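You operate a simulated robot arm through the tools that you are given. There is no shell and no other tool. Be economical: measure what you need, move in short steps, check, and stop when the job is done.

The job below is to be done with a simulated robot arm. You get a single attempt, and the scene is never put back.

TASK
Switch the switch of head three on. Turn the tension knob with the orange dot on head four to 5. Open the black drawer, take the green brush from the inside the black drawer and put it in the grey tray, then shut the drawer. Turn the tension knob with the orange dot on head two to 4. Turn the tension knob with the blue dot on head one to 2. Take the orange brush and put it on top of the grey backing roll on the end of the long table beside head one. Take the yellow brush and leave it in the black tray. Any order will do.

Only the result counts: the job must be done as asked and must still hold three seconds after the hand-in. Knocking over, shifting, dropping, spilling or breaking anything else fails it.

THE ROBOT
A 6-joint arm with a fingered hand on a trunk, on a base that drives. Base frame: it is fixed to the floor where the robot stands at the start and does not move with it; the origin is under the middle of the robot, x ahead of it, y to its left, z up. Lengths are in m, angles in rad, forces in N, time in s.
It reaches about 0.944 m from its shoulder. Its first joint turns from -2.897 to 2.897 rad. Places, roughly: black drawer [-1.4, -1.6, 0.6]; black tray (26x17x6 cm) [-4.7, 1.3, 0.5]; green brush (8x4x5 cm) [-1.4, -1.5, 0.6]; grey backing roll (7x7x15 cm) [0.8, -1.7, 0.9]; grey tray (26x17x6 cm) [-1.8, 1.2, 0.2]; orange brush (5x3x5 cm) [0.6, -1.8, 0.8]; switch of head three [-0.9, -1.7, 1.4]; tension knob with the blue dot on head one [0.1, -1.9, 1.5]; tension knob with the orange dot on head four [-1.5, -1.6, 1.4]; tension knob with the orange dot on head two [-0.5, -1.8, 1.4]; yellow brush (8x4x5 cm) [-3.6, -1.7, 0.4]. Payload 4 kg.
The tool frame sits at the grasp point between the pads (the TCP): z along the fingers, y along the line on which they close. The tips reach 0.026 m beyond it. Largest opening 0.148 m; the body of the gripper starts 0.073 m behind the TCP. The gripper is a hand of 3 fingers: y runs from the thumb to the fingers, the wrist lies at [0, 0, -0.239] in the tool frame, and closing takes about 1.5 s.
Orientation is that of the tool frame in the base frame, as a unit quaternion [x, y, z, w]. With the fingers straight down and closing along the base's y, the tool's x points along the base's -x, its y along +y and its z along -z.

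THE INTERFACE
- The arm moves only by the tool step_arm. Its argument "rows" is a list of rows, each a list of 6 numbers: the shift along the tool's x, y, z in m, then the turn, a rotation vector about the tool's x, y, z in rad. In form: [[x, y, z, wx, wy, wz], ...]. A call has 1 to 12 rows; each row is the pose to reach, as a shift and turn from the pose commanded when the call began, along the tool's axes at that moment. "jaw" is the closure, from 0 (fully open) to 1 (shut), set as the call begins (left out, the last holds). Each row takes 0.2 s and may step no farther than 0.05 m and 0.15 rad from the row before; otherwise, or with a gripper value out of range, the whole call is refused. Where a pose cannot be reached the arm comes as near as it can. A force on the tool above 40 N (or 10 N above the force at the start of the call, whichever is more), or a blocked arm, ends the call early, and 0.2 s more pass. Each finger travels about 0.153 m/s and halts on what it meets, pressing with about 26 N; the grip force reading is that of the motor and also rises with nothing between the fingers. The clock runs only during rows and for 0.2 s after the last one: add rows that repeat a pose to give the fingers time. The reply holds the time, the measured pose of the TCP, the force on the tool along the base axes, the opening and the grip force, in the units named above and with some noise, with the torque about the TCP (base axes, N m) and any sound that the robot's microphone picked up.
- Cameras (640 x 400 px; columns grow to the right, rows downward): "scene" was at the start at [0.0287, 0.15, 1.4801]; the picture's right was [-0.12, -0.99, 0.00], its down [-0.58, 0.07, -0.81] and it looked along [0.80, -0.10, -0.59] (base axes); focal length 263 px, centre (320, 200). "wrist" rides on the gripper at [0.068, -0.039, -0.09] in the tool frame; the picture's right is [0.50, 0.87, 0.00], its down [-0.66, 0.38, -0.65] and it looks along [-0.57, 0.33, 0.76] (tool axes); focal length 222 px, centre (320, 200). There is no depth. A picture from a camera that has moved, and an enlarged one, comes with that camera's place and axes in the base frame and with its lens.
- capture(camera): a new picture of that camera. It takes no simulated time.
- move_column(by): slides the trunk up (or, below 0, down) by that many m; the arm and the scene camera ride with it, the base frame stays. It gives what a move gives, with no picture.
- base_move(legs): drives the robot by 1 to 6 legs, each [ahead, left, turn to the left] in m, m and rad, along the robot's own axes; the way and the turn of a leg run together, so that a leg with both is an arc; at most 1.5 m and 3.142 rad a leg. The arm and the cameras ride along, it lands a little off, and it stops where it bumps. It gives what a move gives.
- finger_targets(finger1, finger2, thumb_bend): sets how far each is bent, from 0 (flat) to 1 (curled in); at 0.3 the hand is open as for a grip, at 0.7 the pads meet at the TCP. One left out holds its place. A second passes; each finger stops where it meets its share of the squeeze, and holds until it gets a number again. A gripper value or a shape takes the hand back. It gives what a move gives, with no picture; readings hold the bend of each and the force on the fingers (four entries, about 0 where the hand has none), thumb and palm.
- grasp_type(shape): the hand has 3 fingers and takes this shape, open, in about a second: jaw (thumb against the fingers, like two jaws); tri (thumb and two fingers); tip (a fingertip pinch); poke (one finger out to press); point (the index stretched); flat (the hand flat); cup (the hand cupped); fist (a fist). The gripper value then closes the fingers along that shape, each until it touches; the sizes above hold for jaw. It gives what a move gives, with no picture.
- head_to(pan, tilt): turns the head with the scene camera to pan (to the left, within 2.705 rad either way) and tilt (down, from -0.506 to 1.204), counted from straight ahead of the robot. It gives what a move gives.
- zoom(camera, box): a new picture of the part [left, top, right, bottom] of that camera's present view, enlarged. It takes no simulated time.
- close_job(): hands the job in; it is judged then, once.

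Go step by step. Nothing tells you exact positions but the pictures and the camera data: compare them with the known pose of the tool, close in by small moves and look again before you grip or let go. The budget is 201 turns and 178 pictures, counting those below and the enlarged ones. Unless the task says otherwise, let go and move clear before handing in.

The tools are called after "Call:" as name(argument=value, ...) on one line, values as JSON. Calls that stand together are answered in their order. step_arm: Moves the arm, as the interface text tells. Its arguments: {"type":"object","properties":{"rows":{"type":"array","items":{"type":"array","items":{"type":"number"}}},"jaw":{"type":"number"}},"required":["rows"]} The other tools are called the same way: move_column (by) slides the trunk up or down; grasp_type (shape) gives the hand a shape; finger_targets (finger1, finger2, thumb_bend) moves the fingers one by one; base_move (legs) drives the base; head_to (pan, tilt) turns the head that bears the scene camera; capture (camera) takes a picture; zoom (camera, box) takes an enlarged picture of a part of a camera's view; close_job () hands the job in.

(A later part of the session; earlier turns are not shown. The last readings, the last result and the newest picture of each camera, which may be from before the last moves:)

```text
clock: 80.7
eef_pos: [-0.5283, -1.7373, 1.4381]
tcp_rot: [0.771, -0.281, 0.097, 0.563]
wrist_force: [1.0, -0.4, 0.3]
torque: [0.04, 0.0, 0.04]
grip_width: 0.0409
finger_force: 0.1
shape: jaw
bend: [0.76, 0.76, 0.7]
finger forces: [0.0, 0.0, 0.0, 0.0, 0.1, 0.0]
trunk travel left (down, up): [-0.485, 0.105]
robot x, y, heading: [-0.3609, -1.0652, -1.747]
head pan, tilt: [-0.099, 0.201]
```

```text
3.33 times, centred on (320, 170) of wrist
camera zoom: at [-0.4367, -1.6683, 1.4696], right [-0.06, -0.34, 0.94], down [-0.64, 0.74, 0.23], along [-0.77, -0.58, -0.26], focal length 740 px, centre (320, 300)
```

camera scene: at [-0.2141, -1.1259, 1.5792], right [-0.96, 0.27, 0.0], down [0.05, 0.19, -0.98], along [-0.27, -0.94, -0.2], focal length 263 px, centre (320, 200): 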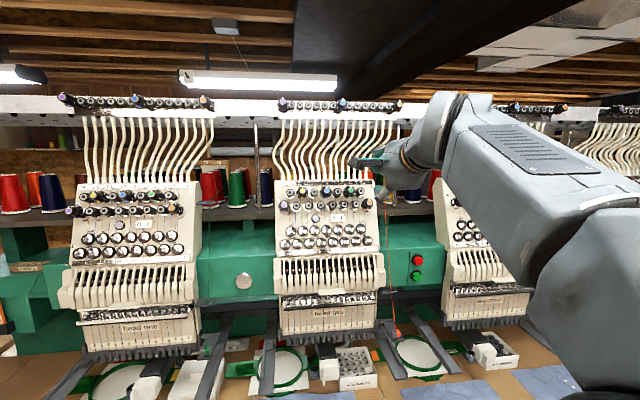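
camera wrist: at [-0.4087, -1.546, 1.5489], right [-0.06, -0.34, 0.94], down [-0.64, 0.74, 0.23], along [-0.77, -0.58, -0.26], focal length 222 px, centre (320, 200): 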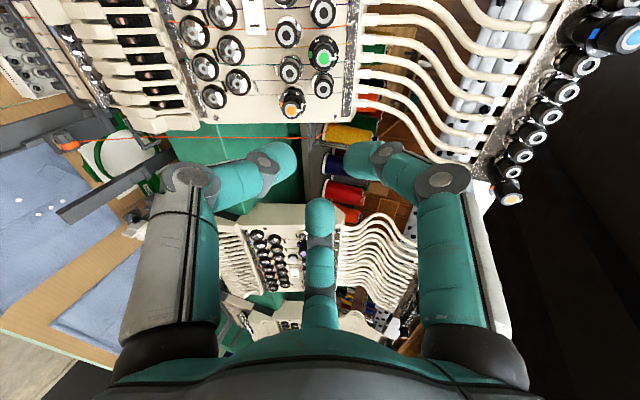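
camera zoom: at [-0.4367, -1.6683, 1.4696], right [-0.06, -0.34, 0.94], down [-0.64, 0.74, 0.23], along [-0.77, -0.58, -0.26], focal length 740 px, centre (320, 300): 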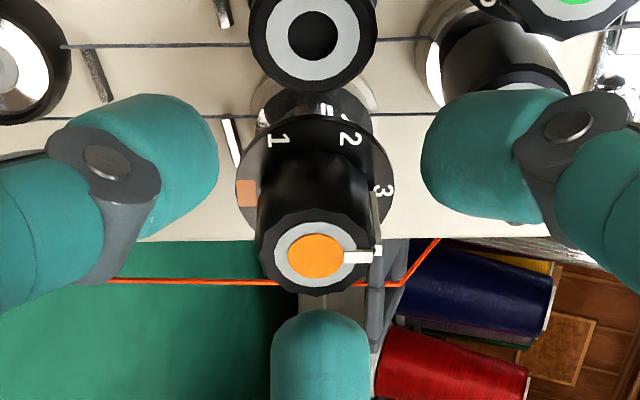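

Call:
step_arm(rows=[[0, 0, 0, 0, 0, 0], [0, 0, 0, 0, 0, 0], [0, 0, 0, 0, 0, 0], [0, 0, 0, 0, 0, 0], [0, 0, 0, 0, 0, 0]], jaw=1)

Call:
zoom(camera="wrist", box=[250, 110, 390, 230])

```text
clock: 81.9
eef_pos: [-0.5284, -1.7372, 1.4386]
tcp_rot: [0.771, -0.281, 0.098, 0.563]
wrist_force: [0.4, -2.6, 0.5]
torque: [0.0, -0.01, -0.01]
grip_width: 0.0163
finger_force: 26.3
shape: jaw
bend: [0.73, 0.74, 0.7]
finger forces: [23.5, 22.8, 0.0, 0.0, 23.0, 0.0]
trunk travel left (down, up): [-0.485, 0.105]
robot x, y, heading: [-0.3628, -1.07, -1.746]
head pan, tilt: [-0.099, 0.201]
```

```text
3.33 times, centred on (320, 170) of wrist
camera zoom: at [-0.4364, -1.6682, 1.4698], right [-0.06, -0.34, 0.94], down [-0.64, 0.74, 0.23], along [-0.77, -0.58, -0.26], focal length 740 px, centre (320, 300)
```

zoom: 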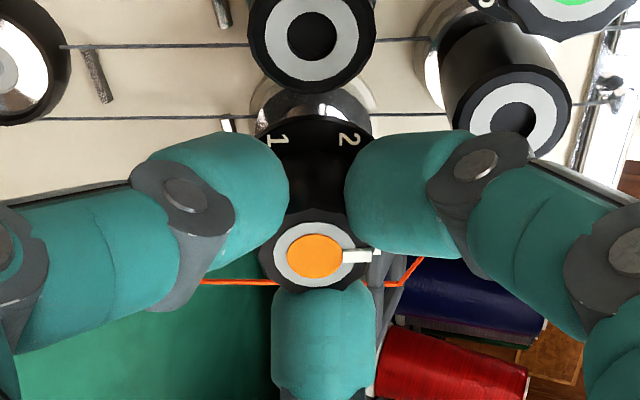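

Gripped well. Turn 60° clockwise.

Call:
step_arm(rows=[[0, 0, 0, 0, 0, 0.15], [0, 0, 0, 0, 0, 0.3], [0, 0, 0, 0, 0, 0.45], [0, 0, 0, 0, 0, 0.6], [0, 0, 0, 0, 0, 0.75], [0, 0, 0, 0, 0, 0.9], [0, 0, 0, 0, 0, 1.05]])

Call:
zoom(camera="wrist", box=[250, 110, 390, 230])

```text
clock: 83.5
eef_pos: [-0.5288, -1.7365, 1.4363]
tcp_rot: [-0.525, 0.631, -0.367, -0.439]
wrist_force: [-0.9, -5.3, 7.6]
torque: [-0.2, 0.0, 0.04]
grip_width: 0.0156
finger_force: 25.8
shape: jaw
bend: [0.73, 0.74, 0.7]
finger forces: [29.8, 20.1, 0.1, 0.0, 25.4, 0.0]
trunk travel left (down, up): [-0.485, 0.105]
robot x, y, heading: [-0.357, -1.065, -1.754]
head pan, tilt: [-0.099, 0.201]
```

```text
3.33 times, centred on (320, 170) of wrist
camera zoom: at [-0.4805, -1.6835, 1.5317], right [-0.88, -0.01, 0.47], down [-0.22, 0.89, -0.39], along [-0.41, -0.45, -0.79], focal length 740 px, centre (320, 300)
```

zoom: 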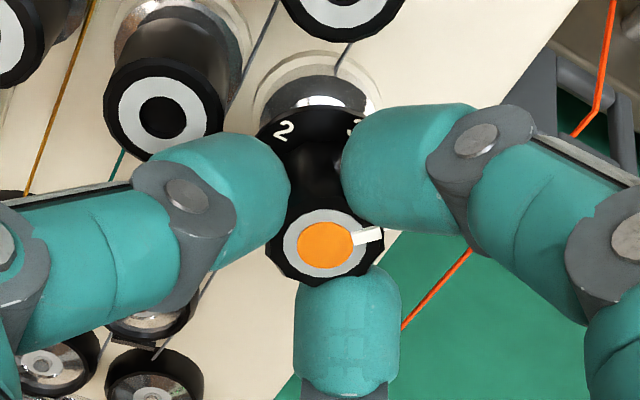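

The pointer followed, perhaps slightly short. I release, back off a little and check against the dial.

Call:
step_arm(rows=[[0, 0, 0, 0, 0, 0], [0, 0, 0, 0, 0, 0], [0, 0, -0.01, 0, 0, 0], [0, 0, -0.034, 0, 0, 0]], jaw=0.72)

Call:
zoom(camera="wrist", box=[270, 100, 370, 190])

```text
clock: 84.5
eef_pos: [-0.5245, -1.7042, 1.4491]
tcp_rot: [-0.525, 0.63, -0.367, -0.439]
wrist_force: [-0.3, 0.5, 0.7]
torque: [-0.01, 0.02, 0.01]
grip_width: 0.0414
finger_force: 0.1
shape: jaw
bend: [0.76, 0.76, 0.7]
finger forces: [0.1, 0.1, 0.0, 0.0, 0.0, 0.1]
trunk travel left (down, up): [-0.485, 0.105]
robot x, y, heading: [-0.3578, -1.0672, -1.75]
head pan, tilt: [-0.099, 0.201]
```

```text
4.44 times, centred on (320, 145) of wrist
camera zoom: at [-0.4756, -1.6515, 1.5445], right [-0.88, -0.02, 0.47], down [-0.22, 0.89, -0.39], along [-0.41, -0.45, -0.79], focal length 987 px, centre (320, 444)
```

zoom: 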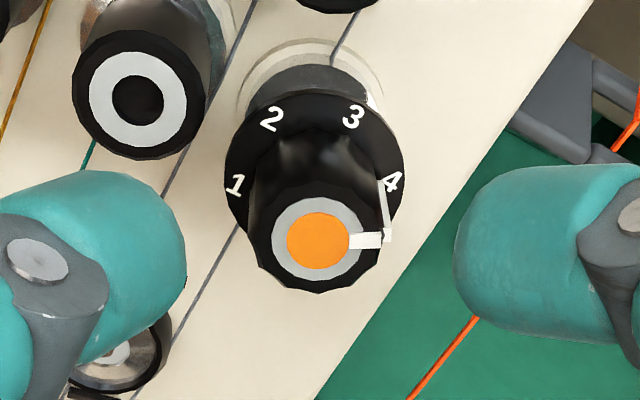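

Head two's orange knob is at 4. Now I back the hand out, form the poke shape and slide right to head three for its switch.

Call:
step_arm(rows=[[0, 0, -0.04, 0, 0, 0], [0, 0, -0.08, 0, 0, 0], [0, 0, -0.12, 0, 0, 0]])

Call:
grasp_type(shape="poke")

Call:
base_move(legs=[[0.0, -0.42, 0], [0.03, 0, 0]])

Call:
capture(camera="wrist")

Call:
capture(camera="scene")

```text
clock: 85.3
eef_pos: [-0.5027, -1.5942, 1.4908]
tcp_rot: [-0.527, 0.629, -0.368, -0.438]
wrist_force: [-0.4, 0.4, -0.5]
torque: [-0.01, 0.02, 0.01]
grip_width: 0.0415
finger_force: 0.1
shape: jaw
bend: [0.76, 0.76, 0.7]
finger forces: [0.0, 0.1, 0.0, 0.0, 0.0, 0.0]
trunk travel left (down, up): [-0.485, 0.105]
robot x, y, heading: [-0.3631, -1.0664, -1.748]
head pan, tilt: [-0.099, 0.201]
```

```text
clock: 86.2
eef_pos: [-0.5038, -1.5946, 1.4909]
tcp_rot: [-0.526, 0.63, -0.367, -0.439]
wrist_force: [-0.6, 0.5, -0.1]
torque: [0.02, -0.02, -0.01]
grip_width: 0.0
finger_force: 0.0
shape: poke
bend: [1.0, 1.0, 0.4]
finger forces: [0.1, 0.1, 0.0, 0.1, 0.0, 0.0]
trunk travel left (down, up): [-0.485, 0.105]
robot x, y, heading: [-0.3594, -1.0635, -1.745]
head pan, tilt: [-0.099, 0.201]
```

```text
clock: 89.1
eef_pos: [-0.9038, -1.5566, 1.4907]
tcp_rot: [-0.529, 0.627, -0.369, -0.437]
wrist_force: [-0.2, -0.2, 0.2]
torque: [-0.01, 0.02, -0.03]
grip_width: 0.0
finger_force: 0.1
shape: poke
bend: [1.0, 1.0, 0.4]
finger forces: [0.1, 0.0, 0.1, 0.1, 0.0, 0.0]
trunk travel left (down, up): [-0.485, 0.105]
robot x, y, heading: [-0.7675, -1.0246, -1.741]
head pan, tilt: [-0.099, 0.201]
```

```text
108 pictures are left
camera wrist: at [-0.8559, -1.5027, 1.5859], right [-0.88, -0.03, 0.47], down [-0.23, 0.89, -0.39], along [-0.41, -0.45, -0.79], focal length 222 px, centre (320, 200)
```

wrist: 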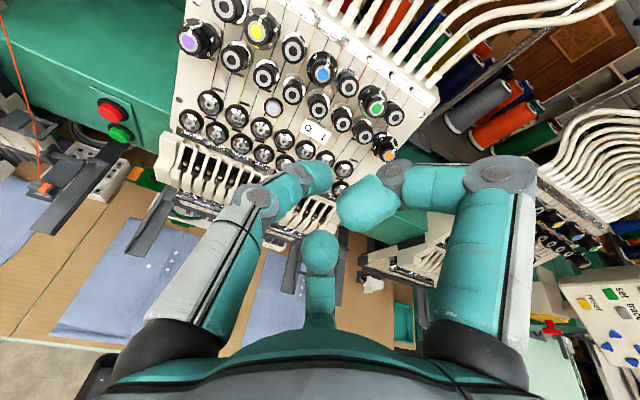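

```text
107 pictures are left
camera scene: at [-0.6199, -1.083, 1.5792], right [-0.96, 0.26, 0.0], down [0.05, 0.19, -0.98], along [-0.26, -0.95, -0.2], focal length 263 px, centre (320, 200)
```

scene: 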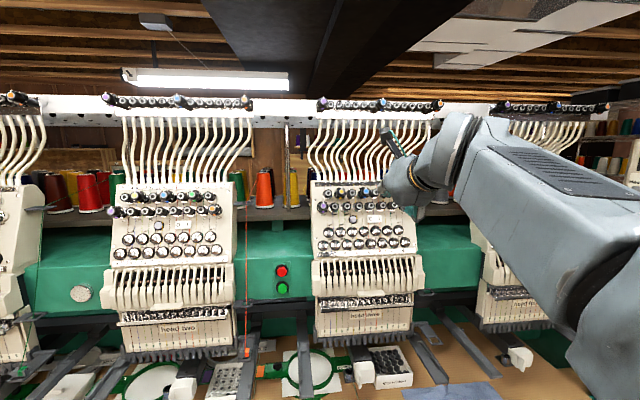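

Call:
zoom(camera="wrist", box=[260, 80, 400, 240])

Call:
zoom(camera="scene", box=[310, 180, 410, 240])

```text
2.50 times, centred on (330, 160) of wrist
camera zoom: at [-0.8559, -1.5027, 1.5859], right [-0.88, -0.03, 0.47], down [-0.23, 0.89, -0.39], along [-0.41, -0.45, -0.79], focal length 555 px, centre (295, 300)
```

zoom: 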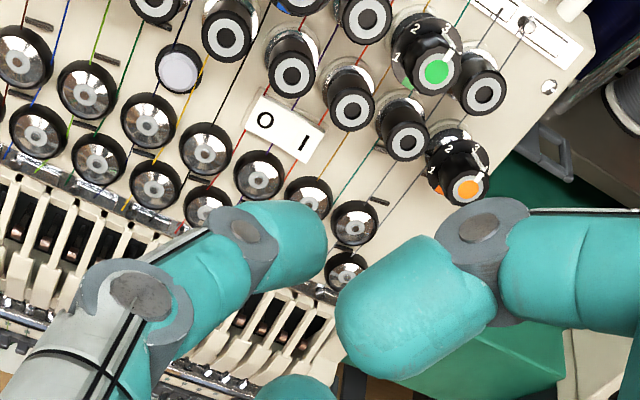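

```text
6.40 times, centred on (360, 210) of scene
camera zoom: at [-0.6199, -1.083, 1.5792], right [-0.96, 0.26, 0.0], down [0.05, 0.19, -0.98], along [-0.26, -0.95, -0.2], focal length 1681 px, centre (64, 136)
```

zoom: 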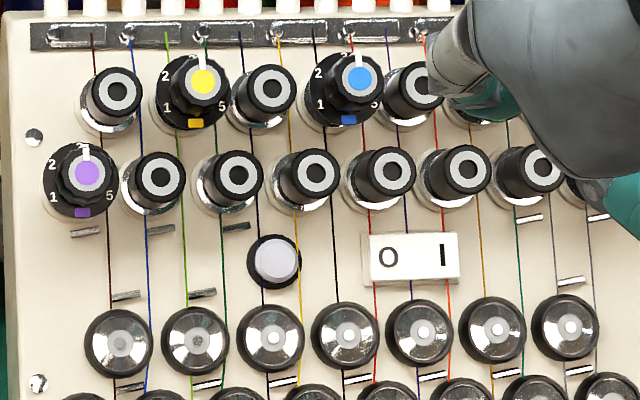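

Triangulation puts the "1" side of head three's rocker at [-0.963,-1.712,1.384]; the poke tip is on the tool axis ~27 mm ahead of TCP. I approach to ~4 cm and check.

Call:
step_arm(rows=[[-0.02, 0.015, 0.03, 0, 0, 0], [-0.044, 0.032, 0.06, 0, 0, 0], [-0.044, 0.032, 0.09, 0, 0, 0], [-0.044, 0.032, 0.12, 0, 0, 0]])

Call:
zoom(camera="wrist", box=[260, 80, 400, 240])

Call:
zoom(camera="scene", box=[310, 180, 410, 240])

```text
clock: 90.1
eef_pos: [-0.954, -1.6452, 1.4099]
tcp_rot: [-0.529, 0.627, -0.369, -0.437]
wrist_force: [0.1, -0.1, 0.1]
torque: [-0.01, 0.04, -0.01]
grip_width: 0.0001
finger_force: 0.1
shape: poke
bend: [1.0, 1.0, 0.4]
finger forces: [0.0, 0.1, 0.0, 0.0, 0.0, 0.0]
trunk travel left (down, up): [-0.485, 0.105]
robot x, y, heading: [-0.7701, -1.023, -1.738]
head pan, tilt: [-0.099, 0.201]
```

```text
2.50 times, centred on (330, 160) of wrist
camera zoom: at [-0.9058, -1.5923, 1.5042], right [-0.88, -0.03, 0.47], down [-0.23, 0.89, -0.39], along [-0.41, -0.45, -0.79], focal length 555 px, centre (295, 300)
```

zoom: 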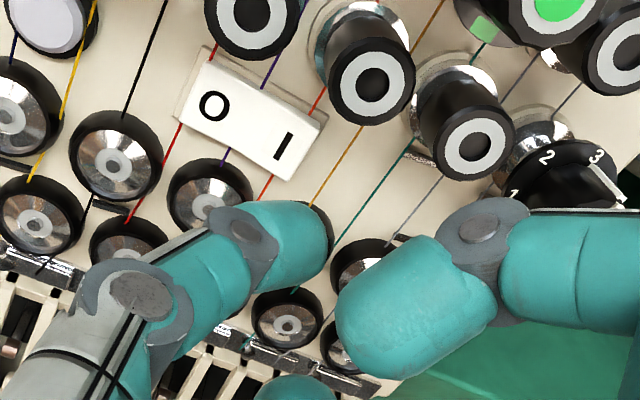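

```text
6.40 times, centred on (360, 210) of scene
camera zoom: at [-0.6199, -1.0829, 1.5793], right [-0.96, 0.26, 0.0], down [0.05, 0.19, -0.98], along [-0.26, -0.95, -0.2], focal length 1681 px, centre (64, 136)
```

zoom: 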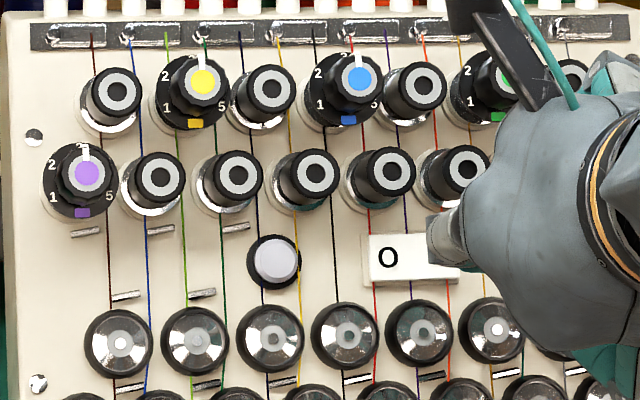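

Call:
step_arm(rows=[[0, -0.003, 0.02, 0, 0, 0], [0, -0.004, 0.036, 0, 0, 0], [0, -0.004, 0.042, 0, 0, 0], [0, -0.004, 0.046, 0, 0, 0]])

Call:
zoom(camera="wrist", box=[260, 80, 400, 240])

```text
clock: 91.1
eef_pos: [-0.9533, -1.6876, 1.3962]
tcp_rot: [-0.529, 0.626, -0.37, -0.437]
wrist_force: [1.9, 11.7, 1.0]
torque: [0.08, -0.03, -0.04]
grip_width: 0.0
finger_force: 0.0
shape: poke
bend: [1.0, 1.0, 0.91]
finger forces: [0.1, 0.0, 0.0, 0.0, 12.2, 0.0]
trunk travel left (down, up): [-0.485, 0.105]
robot x, y, heading: [-0.7654, -1.0224, -1.738]
head pan, tilt: [-0.099, 0.201]
```

```text
2.50 times, centred on (330, 160) of wrist
camera zoom: at [-0.9057, -1.6338, 1.4898], right [-0.88, -0.03, 0.47], down [-0.23, 0.89, -0.39], along [-0.41, -0.45, -0.79], focal length 555 px, centre (295, 300)
```

zoom: 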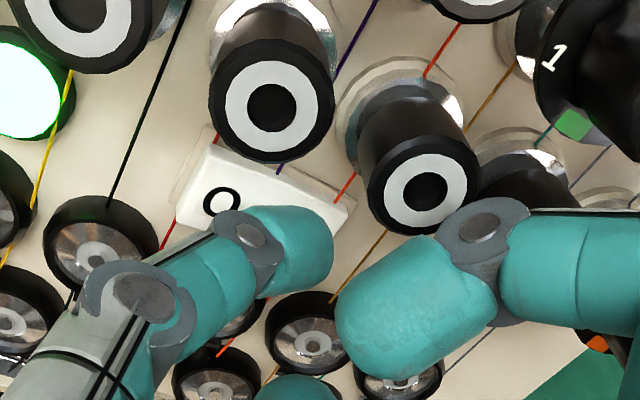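

The lamp lit green, so the switch flipped. I withdraw and verify.

Call:
step_arm(rows=[[0, 0, -0.02, 0, 0, 0], [0, 0, -0.05, 0, 0, 0], [0, 0, -0.09, 0, 0, 0], [0, 0, -0.13, 0, 0, 0], [0, 0, -0.17, 0, 0, 0]])

Call:
zoom(camera="wrist", box=[160, 0, 420, 200])

```text
clock: 92.3
eef_pos: [-0.9254, -1.5315, 1.4491]
tcp_rot: [-0.529, 0.627, -0.37, -0.437]
wrist_force: [0.1, -0.6, -0.6]
torque: [-0.01, -0.01, -0.02]
grip_width: 0.0001
finger_force: 0.0
shape: poke
bend: [1.0, 1.0, 0.4]
finger forces: [0.0, 0.1, 0.0, 0.1, 0.0, 0.1]
trunk travel left (down, up): [-0.485, 0.105]
robot x, y, heading: [-0.7666, -1.0207, -1.734]
head pan, tilt: [-0.099, 0.201]
```

```text
2.00 times, centred on (290, 100) of wrist
camera zoom: at [-0.8772, -1.4779, 1.5439], right [-0.88, -0.03, 0.47], down [-0.23, 0.89, -0.39], along [-0.41, -0.45, -0.79], focal length 444 px, centre (380, 400)
```

zoom: 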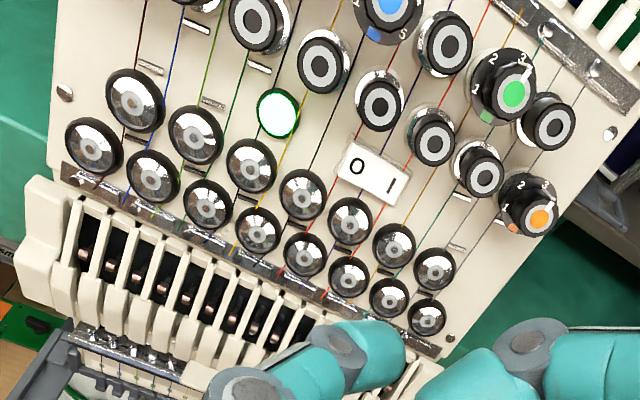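

Head three is on. Before sliding to head four I look right for the control panel's clearance.

Call:
grasp_type(shape="jaw")

Call:
head_to(pan=-0.9, tilt=0.4)

Call:
capture(camera="scene")

Call:
capture(camera="wrist")

```text
clock: 93.2
eef_pos: [-0.9258, -1.533, 1.4486]
tcp_rot: [-0.529, 0.627, -0.369, -0.437]
wrist_force: [0.3, 0.4, 0.3]
torque: [0.01, 0.02, 0.0]
grip_width: 0.1479
finger_force: 0.1
shape: jaw
bend: [0.3, 0.3, 0.3]
finger forces: [0.0, 0.1, 0.0, 0.1, 0.0, 0.0]
trunk travel left (down, up): [-0.485, 0.105]
robot x, y, heading: [-0.7655, -1.0289, -1.738]
head pan, tilt: [-0.099, 0.201]
```

```text
clock: 94.4
eef_pos: [-0.9254, -1.5329, 1.4479]
tcp_rot: [-0.53, 0.626, -0.37, -0.436]
wrist_force: [0.4, -0.4, -0.1]
torque: [-0.01, -0.01, 0.0]
grip_width: 0.1477
finger_force: 0.1
shape: jaw
bend: [0.3, 0.3, 0.3]
finger forces: [0.0, 0.0, 0.1, 0.1, 0.0, 0.0]
trunk travel left (down, up): [-0.485, 0.105]
robot x, y, heading: [-0.7679, -1.0246, -1.74]
head pan, tilt: [-0.901, 0.4]
```

```text
100 pictures are left
camera scene: at [-0.6765, -1.0374, 1.5607], right [-0.48, 0.88, 0.0], down [0.34, 0.19, -0.92], along [-0.81, -0.45, -0.39], focal length 263 px, centre (320, 200)
```

scene: 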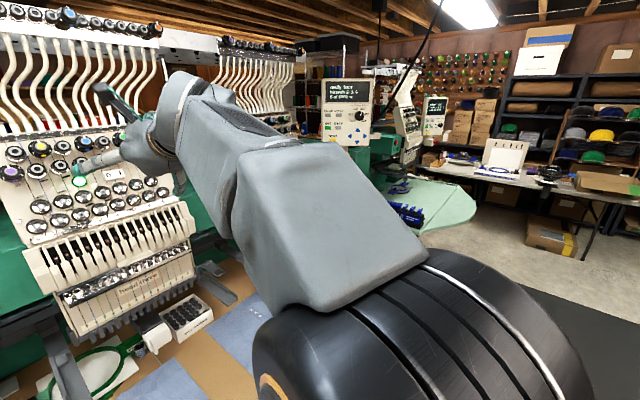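

```text
99 pictures are left
camera wrist: at [-0.8775, -1.4788, 1.5437], right [-0.88, -0.03, 0.47], down [-0.23, 0.89, -0.39], along [-0.41, -0.45, -0.79], focal length 222 px, centre (320, 200)
```

wrist: 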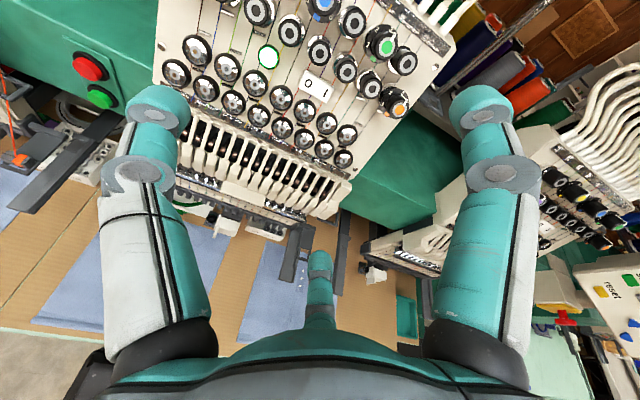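

The control panel is well beyond head four. I slide right and roll the hand −60° ready for the 120° turn.

Call:
base_move(legs=[[-0.03, -0.6, 0]])

Call:
step_arm(rows=[[0, 0, 0, 0, 0, -0.15], [0, 0, 0, 0, 0, -0.3], [0, 0, 0, 0, 0, -0.45], [0, 0, 0, 0, 0, -0.6], [0, 0, 0, 0, 0, -0.75], [0, 0, 0, 0, 0, -0.9], [0, 0, 0, 0, 0, -1.05]], jaw=0.72)

Call:
capture(camera="wrist")

Call:
head_to(pan=-0.1, tilt=0.2)

Call:
capture(camera="scene")

```text
clock: 97.7
eef_pos: [-1.4983, -1.4085, 1.4488]
tcp_rot: [-0.531, 0.625, -0.371, -0.436]
wrist_force: [-0.1, 0.1, -0.3]
torque: [-0.01, 0.02, 0.02]
grip_width: 0.148
finger_force: 0.0
shape: jaw
bend: [0.3, 0.3, 0.3]
finger forces: [0.0, 0.0, 0.0, 0.1, 0.0, 0.0]
trunk travel left (down, up): [-0.485, 0.105]
robot x, y, heading: [-1.3435, -0.8973, -1.726]
head pan, tilt: [-0.901, 0.4]
```

```text
clock: 99.3
eef_pos: [-1.4982, -1.4067, 1.4485]
tcp_rot: [0.774, -0.272, 0.102, 0.563]
wrist_force: [0.0, 0.0, -0.7]
torque: [0.03, 0.04, 0.0]
grip_width: 0.0418
finger_force: 0.0
shape: jaw
bend: [0.76, 0.76, 0.7]
finger forces: [0.0, 0.0, 0.0, 0.0, 0.0, 0.0]
trunk travel left (down, up): [-0.485, 0.105]
robot x, y, heading: [-1.3406, -0.9022, -1.729]
head pan, tilt: [-0.901, 0.4]
```

```text
98 pictures are left
camera wrist: at [-1.4084, -1.3374, 1.4794], right [-0.05, -0.34, 0.94], down [-0.65, 0.73, 0.23], along [-0.76, -0.6, -0.26], focal length 222 px, centre (320, 200)
```

wrist: 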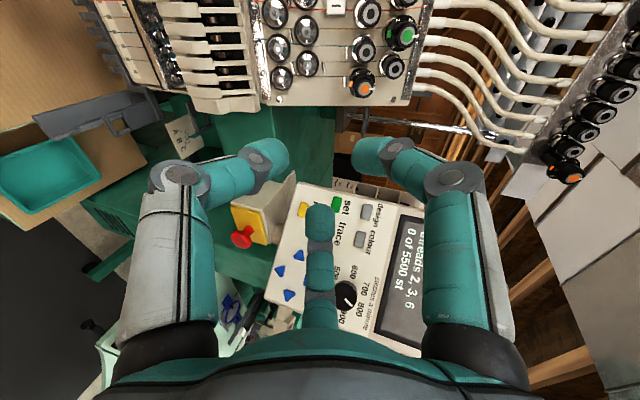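

```text
clock: 100.5
eef_pos: [-1.4983, -1.4083, 1.4476]
tcp_rot: [0.773, -0.274, 0.103, 0.563]
wrist_force: [0.7, 0.1, -0.5]
torque: [0.02, -0.01, -0.01]
grip_width: 0.0418
finger_force: 0.0
shape: jaw
bend: [0.76, 0.76, 0.7]
finger forces: [0.1, 0.0, 0.0, 0.0, 0.0, 0.0]
trunk travel left (down, up): [-0.485, 0.105]
robot x, y, heading: [-1.3426, -0.8957, -1.728]
head pan, tilt: [-0.099, 0.201]
```

```text
97 pictures are left
camera scene: at [-1.1963, -0.9565, 1.5793], right [-0.97, 0.26, 0.0], down [0.05, 0.19, -0.98], along [-0.25, -0.95, -0.2], focal length 263 px, centre (320, 200)
```

scene: 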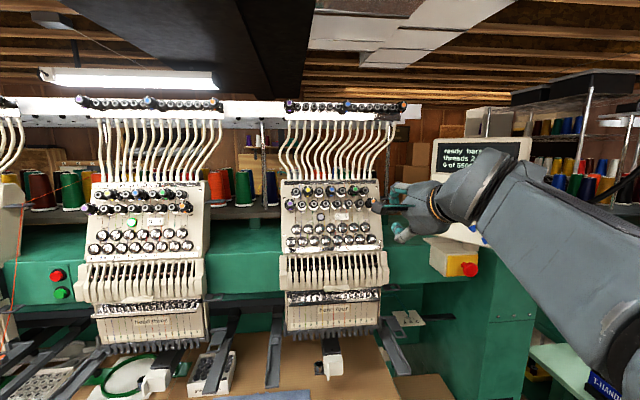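

Call:
zoom(camera="scene", box=[330, 170, 410, 230])

Call:
zoom(camera="wrist", box=[290, 40, 430, 140])

```text
6.67 times, centred on (370, 200) of scene
camera zoom: at [-1.1963, -0.9565, 1.5793], right [-0.97, 0.26, 0.0], down [0.05, 0.19, -0.98], along [-0.25, -0.95, -0.2], focal length 1751 px, centre (-13, 200)
```

zoom: 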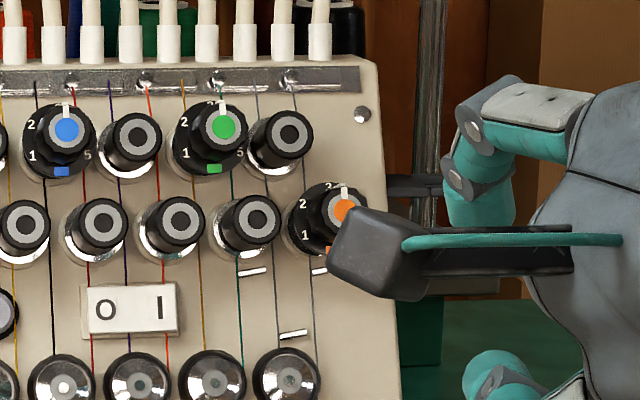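

```text
4.00 times, centred on (360, 90) of wrist
camera zoom: at [-1.4084, -1.3375, 1.4797], right [-0.05, -0.34, 0.94], down [-0.65, 0.73, 0.23], along [-0.76, -0.6, -0.26], focal length 888 px, centre (160, 640)
```

zoom: 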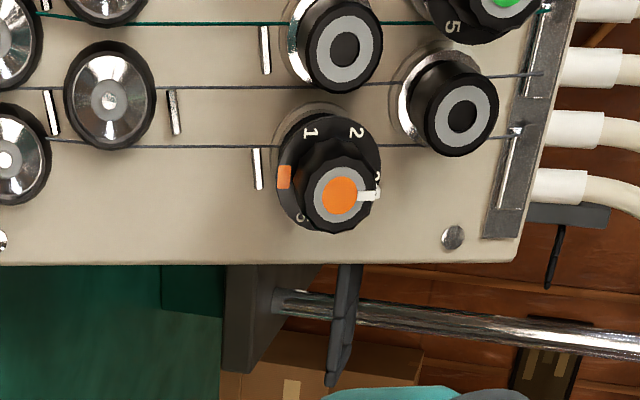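

Call:
step_arm(rows=[[0.012, 0.011, 0.03, 0, 0, 0], [0.024, 0.022, 0.06, 0, 0, 0], [0.035, 0.034, 0.1, 0, 0, 0]])

Call:
zoom(camera="wrist", box=[250, 80, 390, 200])

Call:
zoom(camera="scene", box=[330, 170, 410, 230])

```text
clock: 101.2
eef_pos: [-1.5028, -1.5222, 1.456]
tcp_rot: [0.773, -0.274, 0.102, 0.563]
wrist_force: [0.0, 0.6, -0.1]
torque: [-0.02, 0.01, 0.0]
grip_width: 0.0418
finger_force: 0.1
shape: jaw
bend: [0.76, 0.76, 0.7]
finger forces: [0.0, 0.1, 0.1, 0.0, 0.1, 0.1]
trunk travel left (down, up): [-0.485, 0.105]
robot x, y, heading: [-1.3422, -0.8967, -1.731]
head pan, tilt: [-0.099, 0.201]
```

```text
3.33 times, centred on (320, 140) of wrist
camera zoom: at [-1.4125, -1.4517, 1.4872], right [-0.05, -0.34, 0.94], down [-0.65, 0.73, 0.23], along [-0.76, -0.6, -0.26], focal length 740 px, centre (320, 400)
```

zoom: 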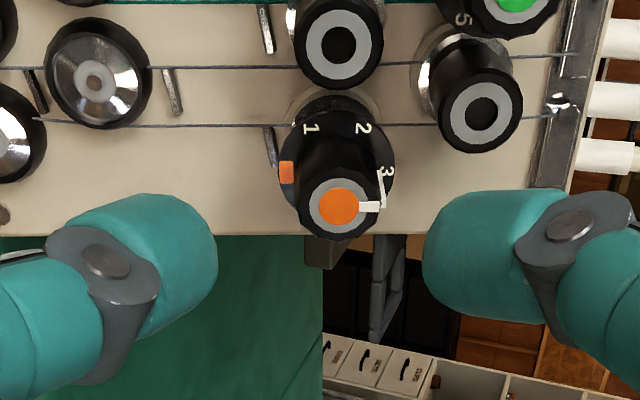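

```text
6.67 times, centred on (370, 200) of scene
camera zoom: at [-1.1962, -0.9568, 1.5792], right [-0.97, 0.26, 0.0], down [0.05, 0.19, -0.98], along [-0.25, -0.95, -0.2], focal length 1751 px, centre (-13, 200)
```

zoom: 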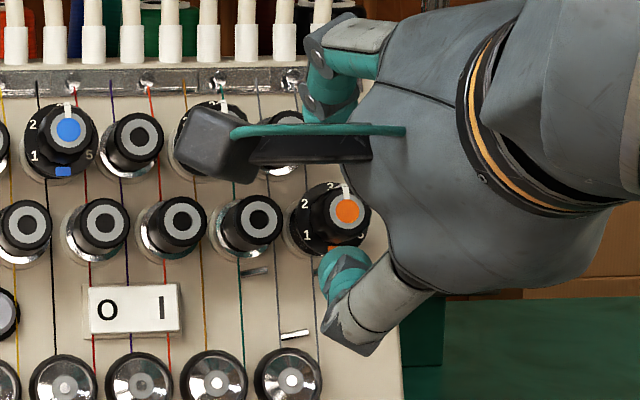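

Call:
step_arm(rows=[[-0.0005, 0.003, 0.012, 0, 0, 0], [-0.001, 0.006, 0.025, 0, 0, 0]])

Call:
zoom(camera="wrist", box=[250, 90, 390, 210])

```text
clock: 101.8
eef_pos: [-1.5119, -1.5452, 1.4525]
tcp_rot: [0.773, -0.275, 0.103, 0.562]
wrist_force: [-0.3, -0.6, 0.4]
torque: [0.02, 0.01, 0.0]
grip_width: 0.0417
finger_force: 0.1
shape: jaw
bend: [0.76, 0.76, 0.7]
finger forces: [0.0, 0.1, 0.1, 0.0, 0.0, 0.0]
trunk travel left (down, up): [-0.485, 0.105]
robot x, y, heading: [-1.3435, -0.8979, -1.728]
head pan, tilt: [-0.099, 0.201]
```

```text
3.33 times, centred on (320, 150) of wrist
camera zoom: at [-1.4212, -1.4743, 1.4837], right [-0.05, -0.34, 0.94], down [-0.65, 0.73, 0.23], along [-0.76, -0.6, -0.26], focal length 740 px, centre (320, 367)
```

zoom: 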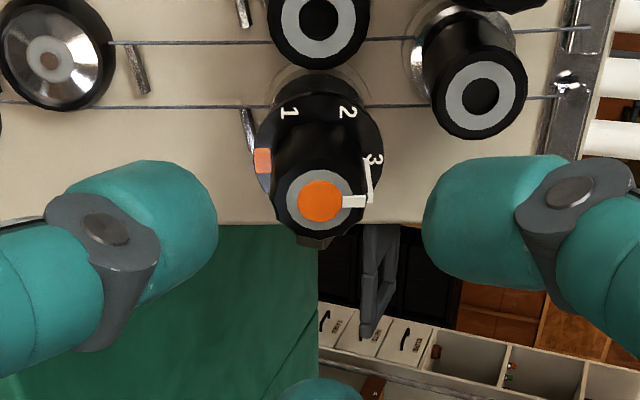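

Call:
step_arm(rows=[[0, 0, 0.015, 0, 0, 0], [0, 0, 0.03, 0, 0, 0], [0, 0, 0.04, 0, 0, 0]])

Call:
zoom(camera="wrist", box=[250, 110, 390, 230])

```text
clock: 102.7
eef_pos: [-1.5152, -1.5795, 1.4408]
tcp_rot: [0.773, -0.274, 0.103, 0.563]
wrist_force: [-0.3, -0.8, -0.2]
torque: [0.02, -0.03, 0.02]
grip_width: 0.0416
finger_force: 0.3
shape: jaw
bend: [0.76, 0.76, 0.7]
finger forces: [0.0, 0.0, 0.0, 0.0, 0.0, 0.0]
trunk travel left (down, up): [-0.485, 0.105]
robot x, y, heading: [-1.3448, -0.9022, -1.731]
head pan, tilt: [-0.099, 0.201]
```

```text
3.33 times, centred on (320, 170) of wrist
camera zoom: at [-1.4256, -1.5083, 1.4718], right [-0.05, -0.34, 0.94], down [-0.65, 0.73, 0.23], along [-0.76, -0.6, -0.26], focal length 740 px, centre (320, 300)
```

zoom: 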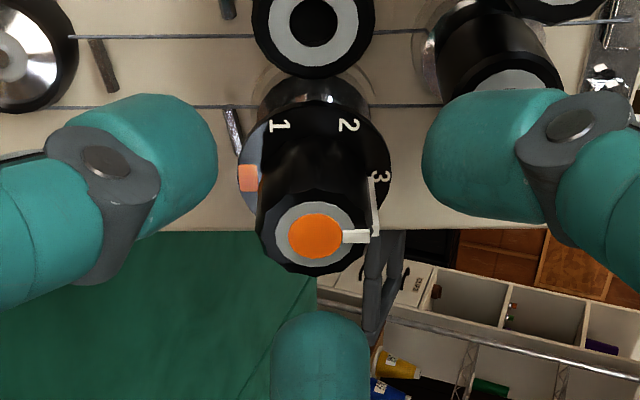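

Call:
step_arm(rows=[[0, 0, 0.006, 0, 0, 0], [0, 0, 0.006, 0, 0, 0]])

Call:
step_arm(rows=[[0, 0, 0, 0, 0, 0], [0, 0, 0, 0, 0, 0], [0, 0, 0, 0, 0, 0], [0, 0, 0, 0, 0, 0], [0, 0, 0, 0, 0, 0]], jaw=1)

Call:
zoom(camera="wrist", box=[250, 110, 390, 230])

```text
clock: 103.2
eef_pos: [-1.5176, -1.5842, 1.4376]
tcp_rot: [0.773, -0.274, 0.103, 0.562]
wrist_force: [0.2, 0.2, 0.1]
torque: [-0.02, 0.01, -0.02]
grip_width: 0.0418
finger_force: 0.0
shape: jaw
bend: [0.76, 0.76, 0.7]
finger forces: [0.1, 0.0, 0.0, 0.0, 0.0, 0.0]
trunk travel left (down, up): [-0.485, 0.105]
robot x, y, heading: [-1.3428, -0.9003, -1.728]
head pan, tilt: [-0.099, 0.201]
```

```text
clock: 104.5
eef_pos: [-1.516, -1.5862, 1.4378]
tcp_rot: [0.773, -0.275, 0.103, 0.562]
wrist_force: [0.7, -3.2, 0.8]
torque: [-0.02, 0.01, -0.03]
grip_width: 0.0152
finger_force: 26.4
shape: jaw
bend: [0.73, 0.74, 0.7]
finger forces: [23.0, 23.3, 0.1, 0.0, 23.0, 0.0]
trunk travel left (down, up): [-0.485, 0.105]
robot x, y, heading: [-1.3419, -0.8995, -1.729]
head pan, tilt: [-0.099, 0.201]
```

```text
3.33 times, centred on (320, 170) of wrist
camera zoom: at [-1.4266, -1.5145, 1.4696], right [-0.05, -0.34, 0.94], down [-0.65, 0.73, 0.23], along [-0.76, -0.6, -0.26], focal length 740 px, centre (320, 300)
```

zoom: 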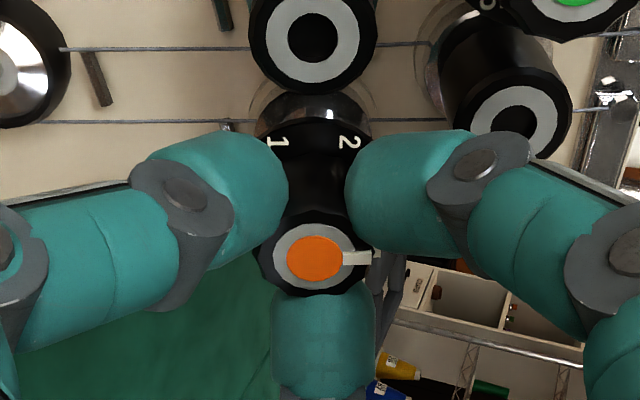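

Gripped. I turn 60° clockwise, then another 60°.

Call:
step_arm(rows=[[0, 0, 0, 0, 0, 0.15], [0, 0, 0, 0, 0, 0.3], [0, 0, 0, 0, 0, 0.45], [0, 0, 0, 0, 0, 0.6], [0, 0, 0, 0, 0, 0.75], [0, 0, 0, 0, 0, 0.9], [0, 0, 0, 0, 0, 1.05]])

Call:
step_arm(rows=[[0, 0, 0, 0, 0, 0.15], [0, 0, 0, 0, 0, 0.3], [0, 0, 0, 0, 0, 0.45], [0, 0, 0, 0, 0, 0.6], [0, 0, 0, 0, 0, 0.75], [0, 0, 0, 0, 0, 0.9], [0, 0, 0, 0, 0, 1.045]])

Call:
zoom(camera="wrist", box=[250, 110, 390, 230])

```text
clock: 106.0
eef_pos: [-1.5171, -1.5862, 1.4382]
tcp_rot: [-0.53, 0.626, -0.371, -0.436]
wrist_force: [-3.2, -0.6, 4.1]
torque: [-0.07, 0.05, -0.12]
grip_width: 0.0156
finger_force: 26.5
shape: jaw
bend: [0.73, 0.74, 0.7]
finger forces: [27.9, 23.7, 0.0, 0.0, 22.7, 0.0]
trunk travel left (down, up): [-0.485, 0.105]
robot x, y, heading: [-1.344, -0.9011, -1.729]
head pan, tilt: [-0.099, 0.201]
```

```text
clock: 107.7
eef_pos: [-1.5188, -1.585, 1.4358]
tcp_rot: [-0.146, 0.807, -0.539, -0.192]
wrist_force: [-6.2, 1.8, 2.4]
torque: [-0.04, 0.07, -0.11]
grip_width: 0.0153
finger_force: 25.3
shape: jaw
bend: [0.73, 0.74, 0.7]
finger forces: [28.9, 22.5, 0.0, 0.0, 25.3, 0.0]
trunk travel left (down, up): [-0.485, 0.105]
robot x, y, heading: [-1.3453, -0.8985, -1.727]
head pan, tilt: [-0.099, 0.201]
```

```text
3.33 times, centred on (320, 170) of wrist
camera zoom: at [-1.5481, -1.5185, 1.5323], right [-0.83, 0.31, -0.47], down [0.51, 0.77, -0.39], along [0.24, -0.56, -0.79], focal length 740 px, centre (320, 300)
```

zoom: 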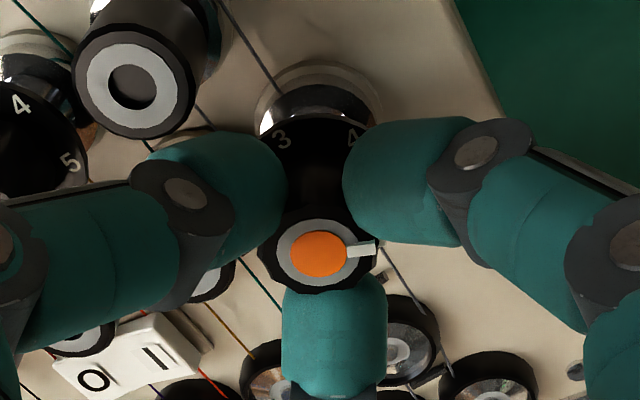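

Call:
step_arm(rows=[[0, 0, 0, 0, 0, 0], [0, 0, 0, 0, 0, 0], [0, 0, -0.01, 0, 0, 0], [0, 0, -0.034, 0, 0, 0]], jaw=0.72)

Call:
zoom(camera="wrist", box=[270, 100, 370, 190])

```text
clock: 108.7
eef_pos: [-1.5146, -1.5538, 1.4494]
tcp_rot: [-0.148, 0.807, -0.538, -0.193]
wrist_force: [0.2, 0.0, 0.8]
torque: [0.04, 0.02, -0.02]
grip_width: 0.0414
finger_force: 0.0
shape: jaw
bend: [0.76, 0.76, 0.7]
finger forces: [0.1, 0.0, 0.0, 0.0, 0.0, 0.1]
trunk travel left (down, up): [-0.485, 0.105]
robot x, y, heading: [-1.3465, -0.9002, -1.728]
head pan, tilt: [-0.099, 0.201]
```

```text
4.44 times, centred on (320, 145) of wrist
camera zoom: at [-1.5432, -1.4875, 1.5443], right [-0.83, 0.31, -0.47], down [0.51, 0.77, -0.39], along [0.24, -0.56, -0.79], focal length 987 px, centre (320, 444)
```

zoom: 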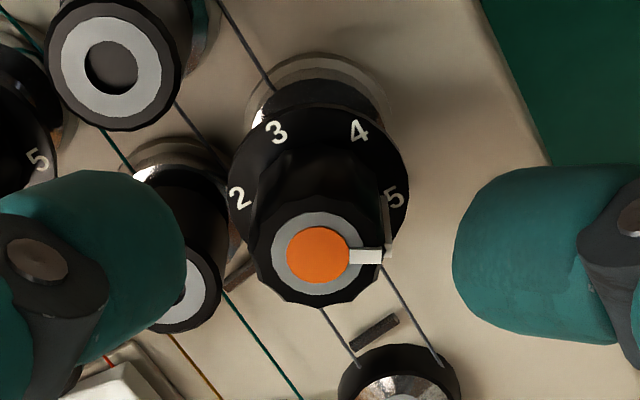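

The pointer is at 5 — all knobs and the switch are done. Now I retract, back away and look at the black drawer below.

Call:
step_arm(rows=[[0, 0, -0.03, 0, 0, 0], [0, 0, -0.07, 0, 0, -0.15], [0, 0, -0.1, 0, 0, -0.3], [0, 0, -0.13, 0, 0, -0.45], [0, 0, -0.15, 0, 0, -0.6], [0, 0, -0.15, 0, 0, -0.75], [0, 0, -0.15, 0, 0, -0.9], [0, 0, -0.15, 0, 0, -1.045]])

Call:
base_move(legs=[[-0.4, 0, 0]])

Call:
head_to(pan=0.0, tilt=0.7)

Call:
capture(camera="scene")

```text
clock: 110.5
eef_pos: [-1.4905, -1.4158, 1.5019]
tcp_rot: [-0.532, 0.624, -0.371, -0.436]
wrist_force: [0.3, 0.1, 0.0]
torque: [0.0, 0.0, -0.02]
grip_width: 0.0412
finger_force: 0.0
shape: jaw
bend: [0.76, 0.76, 0.7]
finger forces: [0.0, 0.0, 0.0, 0.1, 0.1, 0.0]
trunk travel left (down, up): [-0.485, 0.105]
robot x, y, heading: [-1.346, -0.9014, -1.726]
head pan, tilt: [-0.099, 0.201]
```

```text
clock: 113.0
eef_pos: [-1.4244, -1.0046, 1.5018]
tcp_rot: [-0.532, 0.625, -0.371, -0.435]
wrist_force: [0.3, 0.1, 0.4]
torque: [0.04, -0.01, -0.04]
grip_width: 0.0411
finger_force: 0.0
shape: jaw
bend: [0.76, 0.76, 0.7]
finger forces: [0.1, 0.1, 0.1, 0.0, 0.0, 0.0]
trunk travel left (down, up): [-0.485, 0.105]
robot x, y, heading: [-1.2744, -0.4864, -1.733]
head pan, tilt: [-0.099, 0.201]
```

```text
clock: 113.9
eef_pos: [-1.4258, -1.006, 1.5014]
tcp_rot: [-0.532, 0.625, -0.371, -0.435]
wrist_force: [0.4, 1.7, 0.7]
torque: [0.04, -0.03, -0.01]
grip_width: 0.0412
finger_force: 0.1
shape: jaw
bend: [0.76, 0.76, 0.7]
finger forces: [0.0, 0.1, 0.0, 0.0, 0.0, 0.1]
trunk travel left (down, up): [-0.485, 0.105]
robot x, y, heading: [-1.2753, -0.4898, -1.733]
head pan, tilt: [0.0, 0.7]
```

```text
87 pictures are left
camera scene: at [-1.1198, -0.5399, 1.5339], right [-0.99, 0.16, 0.0], down [0.1, 0.64, -0.77], along [-0.12, -0.76, -0.64], focal length 263 px, centre (320, 200)
```

scene: 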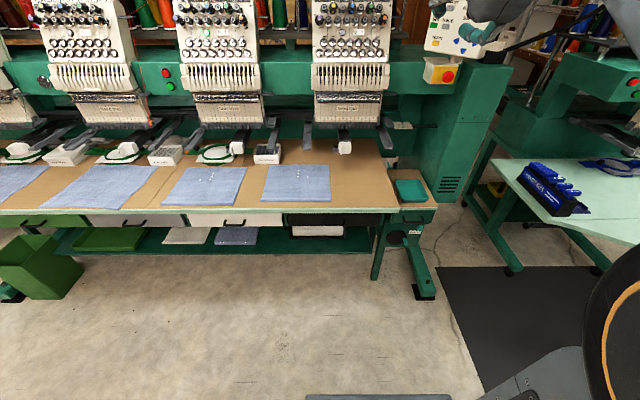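

I lower the trunk to see the drawers head-on.

Call:
move_column(by=-0.42)

Call:
head_to(pan=-0.1, tilt=0.5)

Call:
capture(camera="scene")

```text
refused: -0.42 is not a number from -0.4 to 0.4
```

```text
clock: 114.7
eef_pos: [-1.4255, -1.0042, 1.5009]
tcp_rot: [-0.532, 0.624, -0.371, -0.435]
wrist_force: [-0.3, -1.2, 0.7]
torque: [-0.01, -0.02, 0.01]
grip_width: 0.0412
finger_force: 0.0
shape: jaw
bend: [0.76, 0.76, 0.7]
finger forces: [0.0, 0.1, 0.1, 0.0, 0.1, 0.1]
trunk travel left (down, up): [-0.485, 0.105]
robot x, y, heading: [-1.2776, -0.487, -1.731]
head pan, tilt: [-0.099, 0.499]
```

```text
86 pictures are left
camera scene: at [-1.1296, -0.544, 1.5515], right [-0.97, 0.26, 0.0], down [0.12, 0.46, -0.88], along [-0.22, -0.85, -0.48], focal length 263 px, centre (320, 200)
```

scene: 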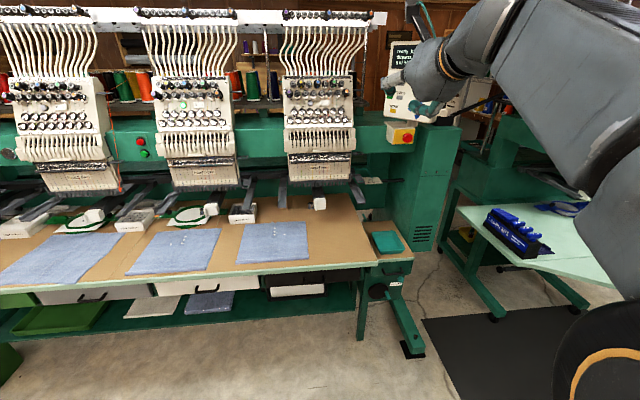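

Call:
move_column(by=-0.4)

Call:
zoom(camera="scene", box=[220, 120, 440, 260])

Call:
capture(camera="wrist")

```text
clock: 118.5
eef_pos: [-1.4255, -1.0043, 1.1021]
tcp_rot: [-0.532, 0.624, -0.372, -0.435]
wrist_force: [-0.4, -0.2, -0.6]
torque: [0.0, 0.01, -0.03]
grip_width: 0.0413
finger_force: 0.2
shape: jaw
bend: [0.76, 0.76, 0.7]
finger forces: [0.0, 0.0, 0.0, 0.0, 0.0, 0.1]
trunk travel left (down, up): [-0.085, 0.505]
robot x, y, heading: [-1.2796, -0.4904, -1.733]
head pan, tilt: [-0.099, 0.499]
```

```text
2.86 times, centred on (330, 190) of scene
camera zoom: at [-1.1296, -0.544, 1.1516], right [-0.97, 0.26, 0.0], down [0.12, 0.46, -0.88], along [-0.23, -0.85, -0.48], focal length 750 px, centre (291, 229)
```

zoom: 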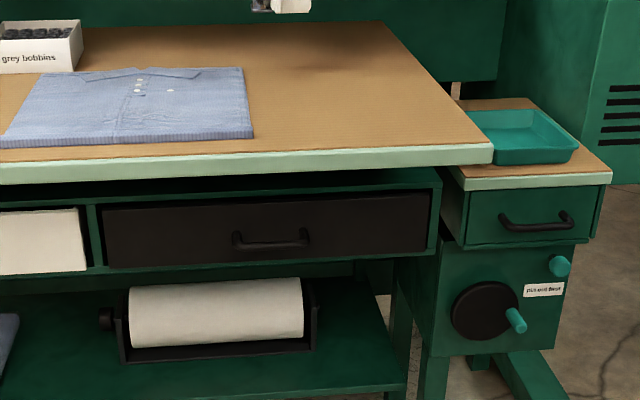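

```text
84 pictures are left
camera wrist: at [-1.3771, -0.9507, 1.1971], right [-0.88, -0.03, 0.47], down [-0.24, 0.89, -0.39], along [-0.4, -0.46, -0.79], focal length 222 px, centre (320, 200)
```

wrist: 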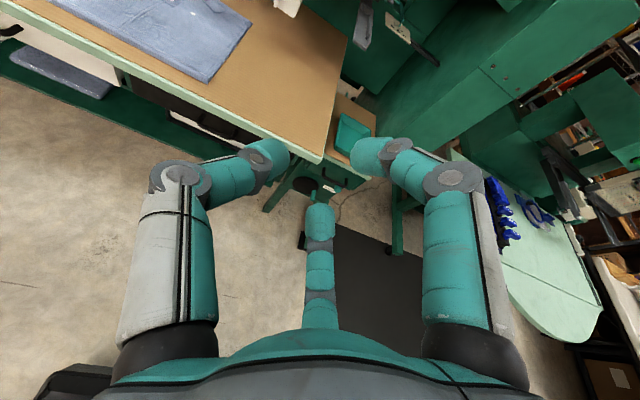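

Call:
zoom(camera="scene", box=[270, 160, 370, 220])

Call:
move_column(by=-0.085)

Call:
zoom(camera="scene", box=[270, 140, 370, 200])

```text
6.40 times, centred on (320, 190) of scene
camera zoom: at [-1.1296, -0.544, 1.1516], right [-0.97, 0.26, 0.0], down [0.12, 0.46, -0.88], along [-0.23, -0.85, -0.48], focal length 1681 px, centre (320, 264)
```

zoom: 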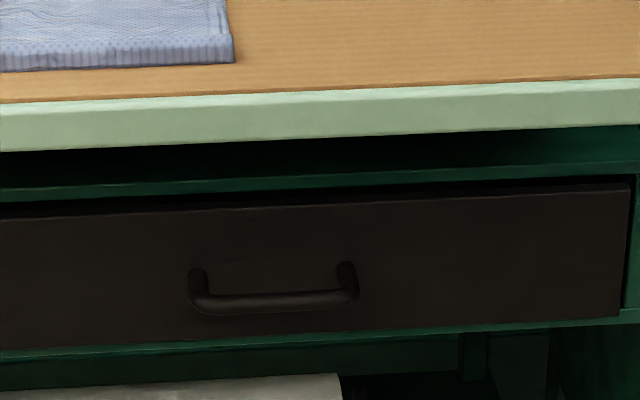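

```text
clock: 119.7
eef_pos: [-1.4252, -1.0041, 1.0164]
tcp_rot: [-0.531, 0.625, -0.371, -0.436]
wrist_force: [-0.7, 0.8, 0.8]
torque: [0.01, 0.02, 0.0]
grip_width: 0.0414
finger_force: 0.1
shape: jaw
bend: [0.76, 0.76, 0.7]
finger forces: [0.0, 0.0, 0.0, 0.0, 0.1, 0.1]
trunk travel left (down, up): [0.0, 0.59]
robot x, y, heading: [-1.2754, -0.4855, -1.736]
head pan, tilt: [-0.099, 0.499]
```

```text
6.40 times, centred on (320, 170) of scene
camera zoom: at [-1.1296, -0.544, 1.0666], right [-0.97, 0.26, 0.0], down [0.12, 0.46, -0.88], along [-0.23, -0.85, -0.48], focal length 1681 px, centre (320, 392)
```

zoom: 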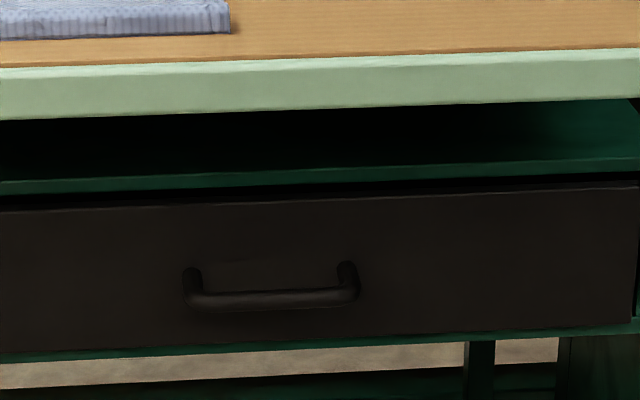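

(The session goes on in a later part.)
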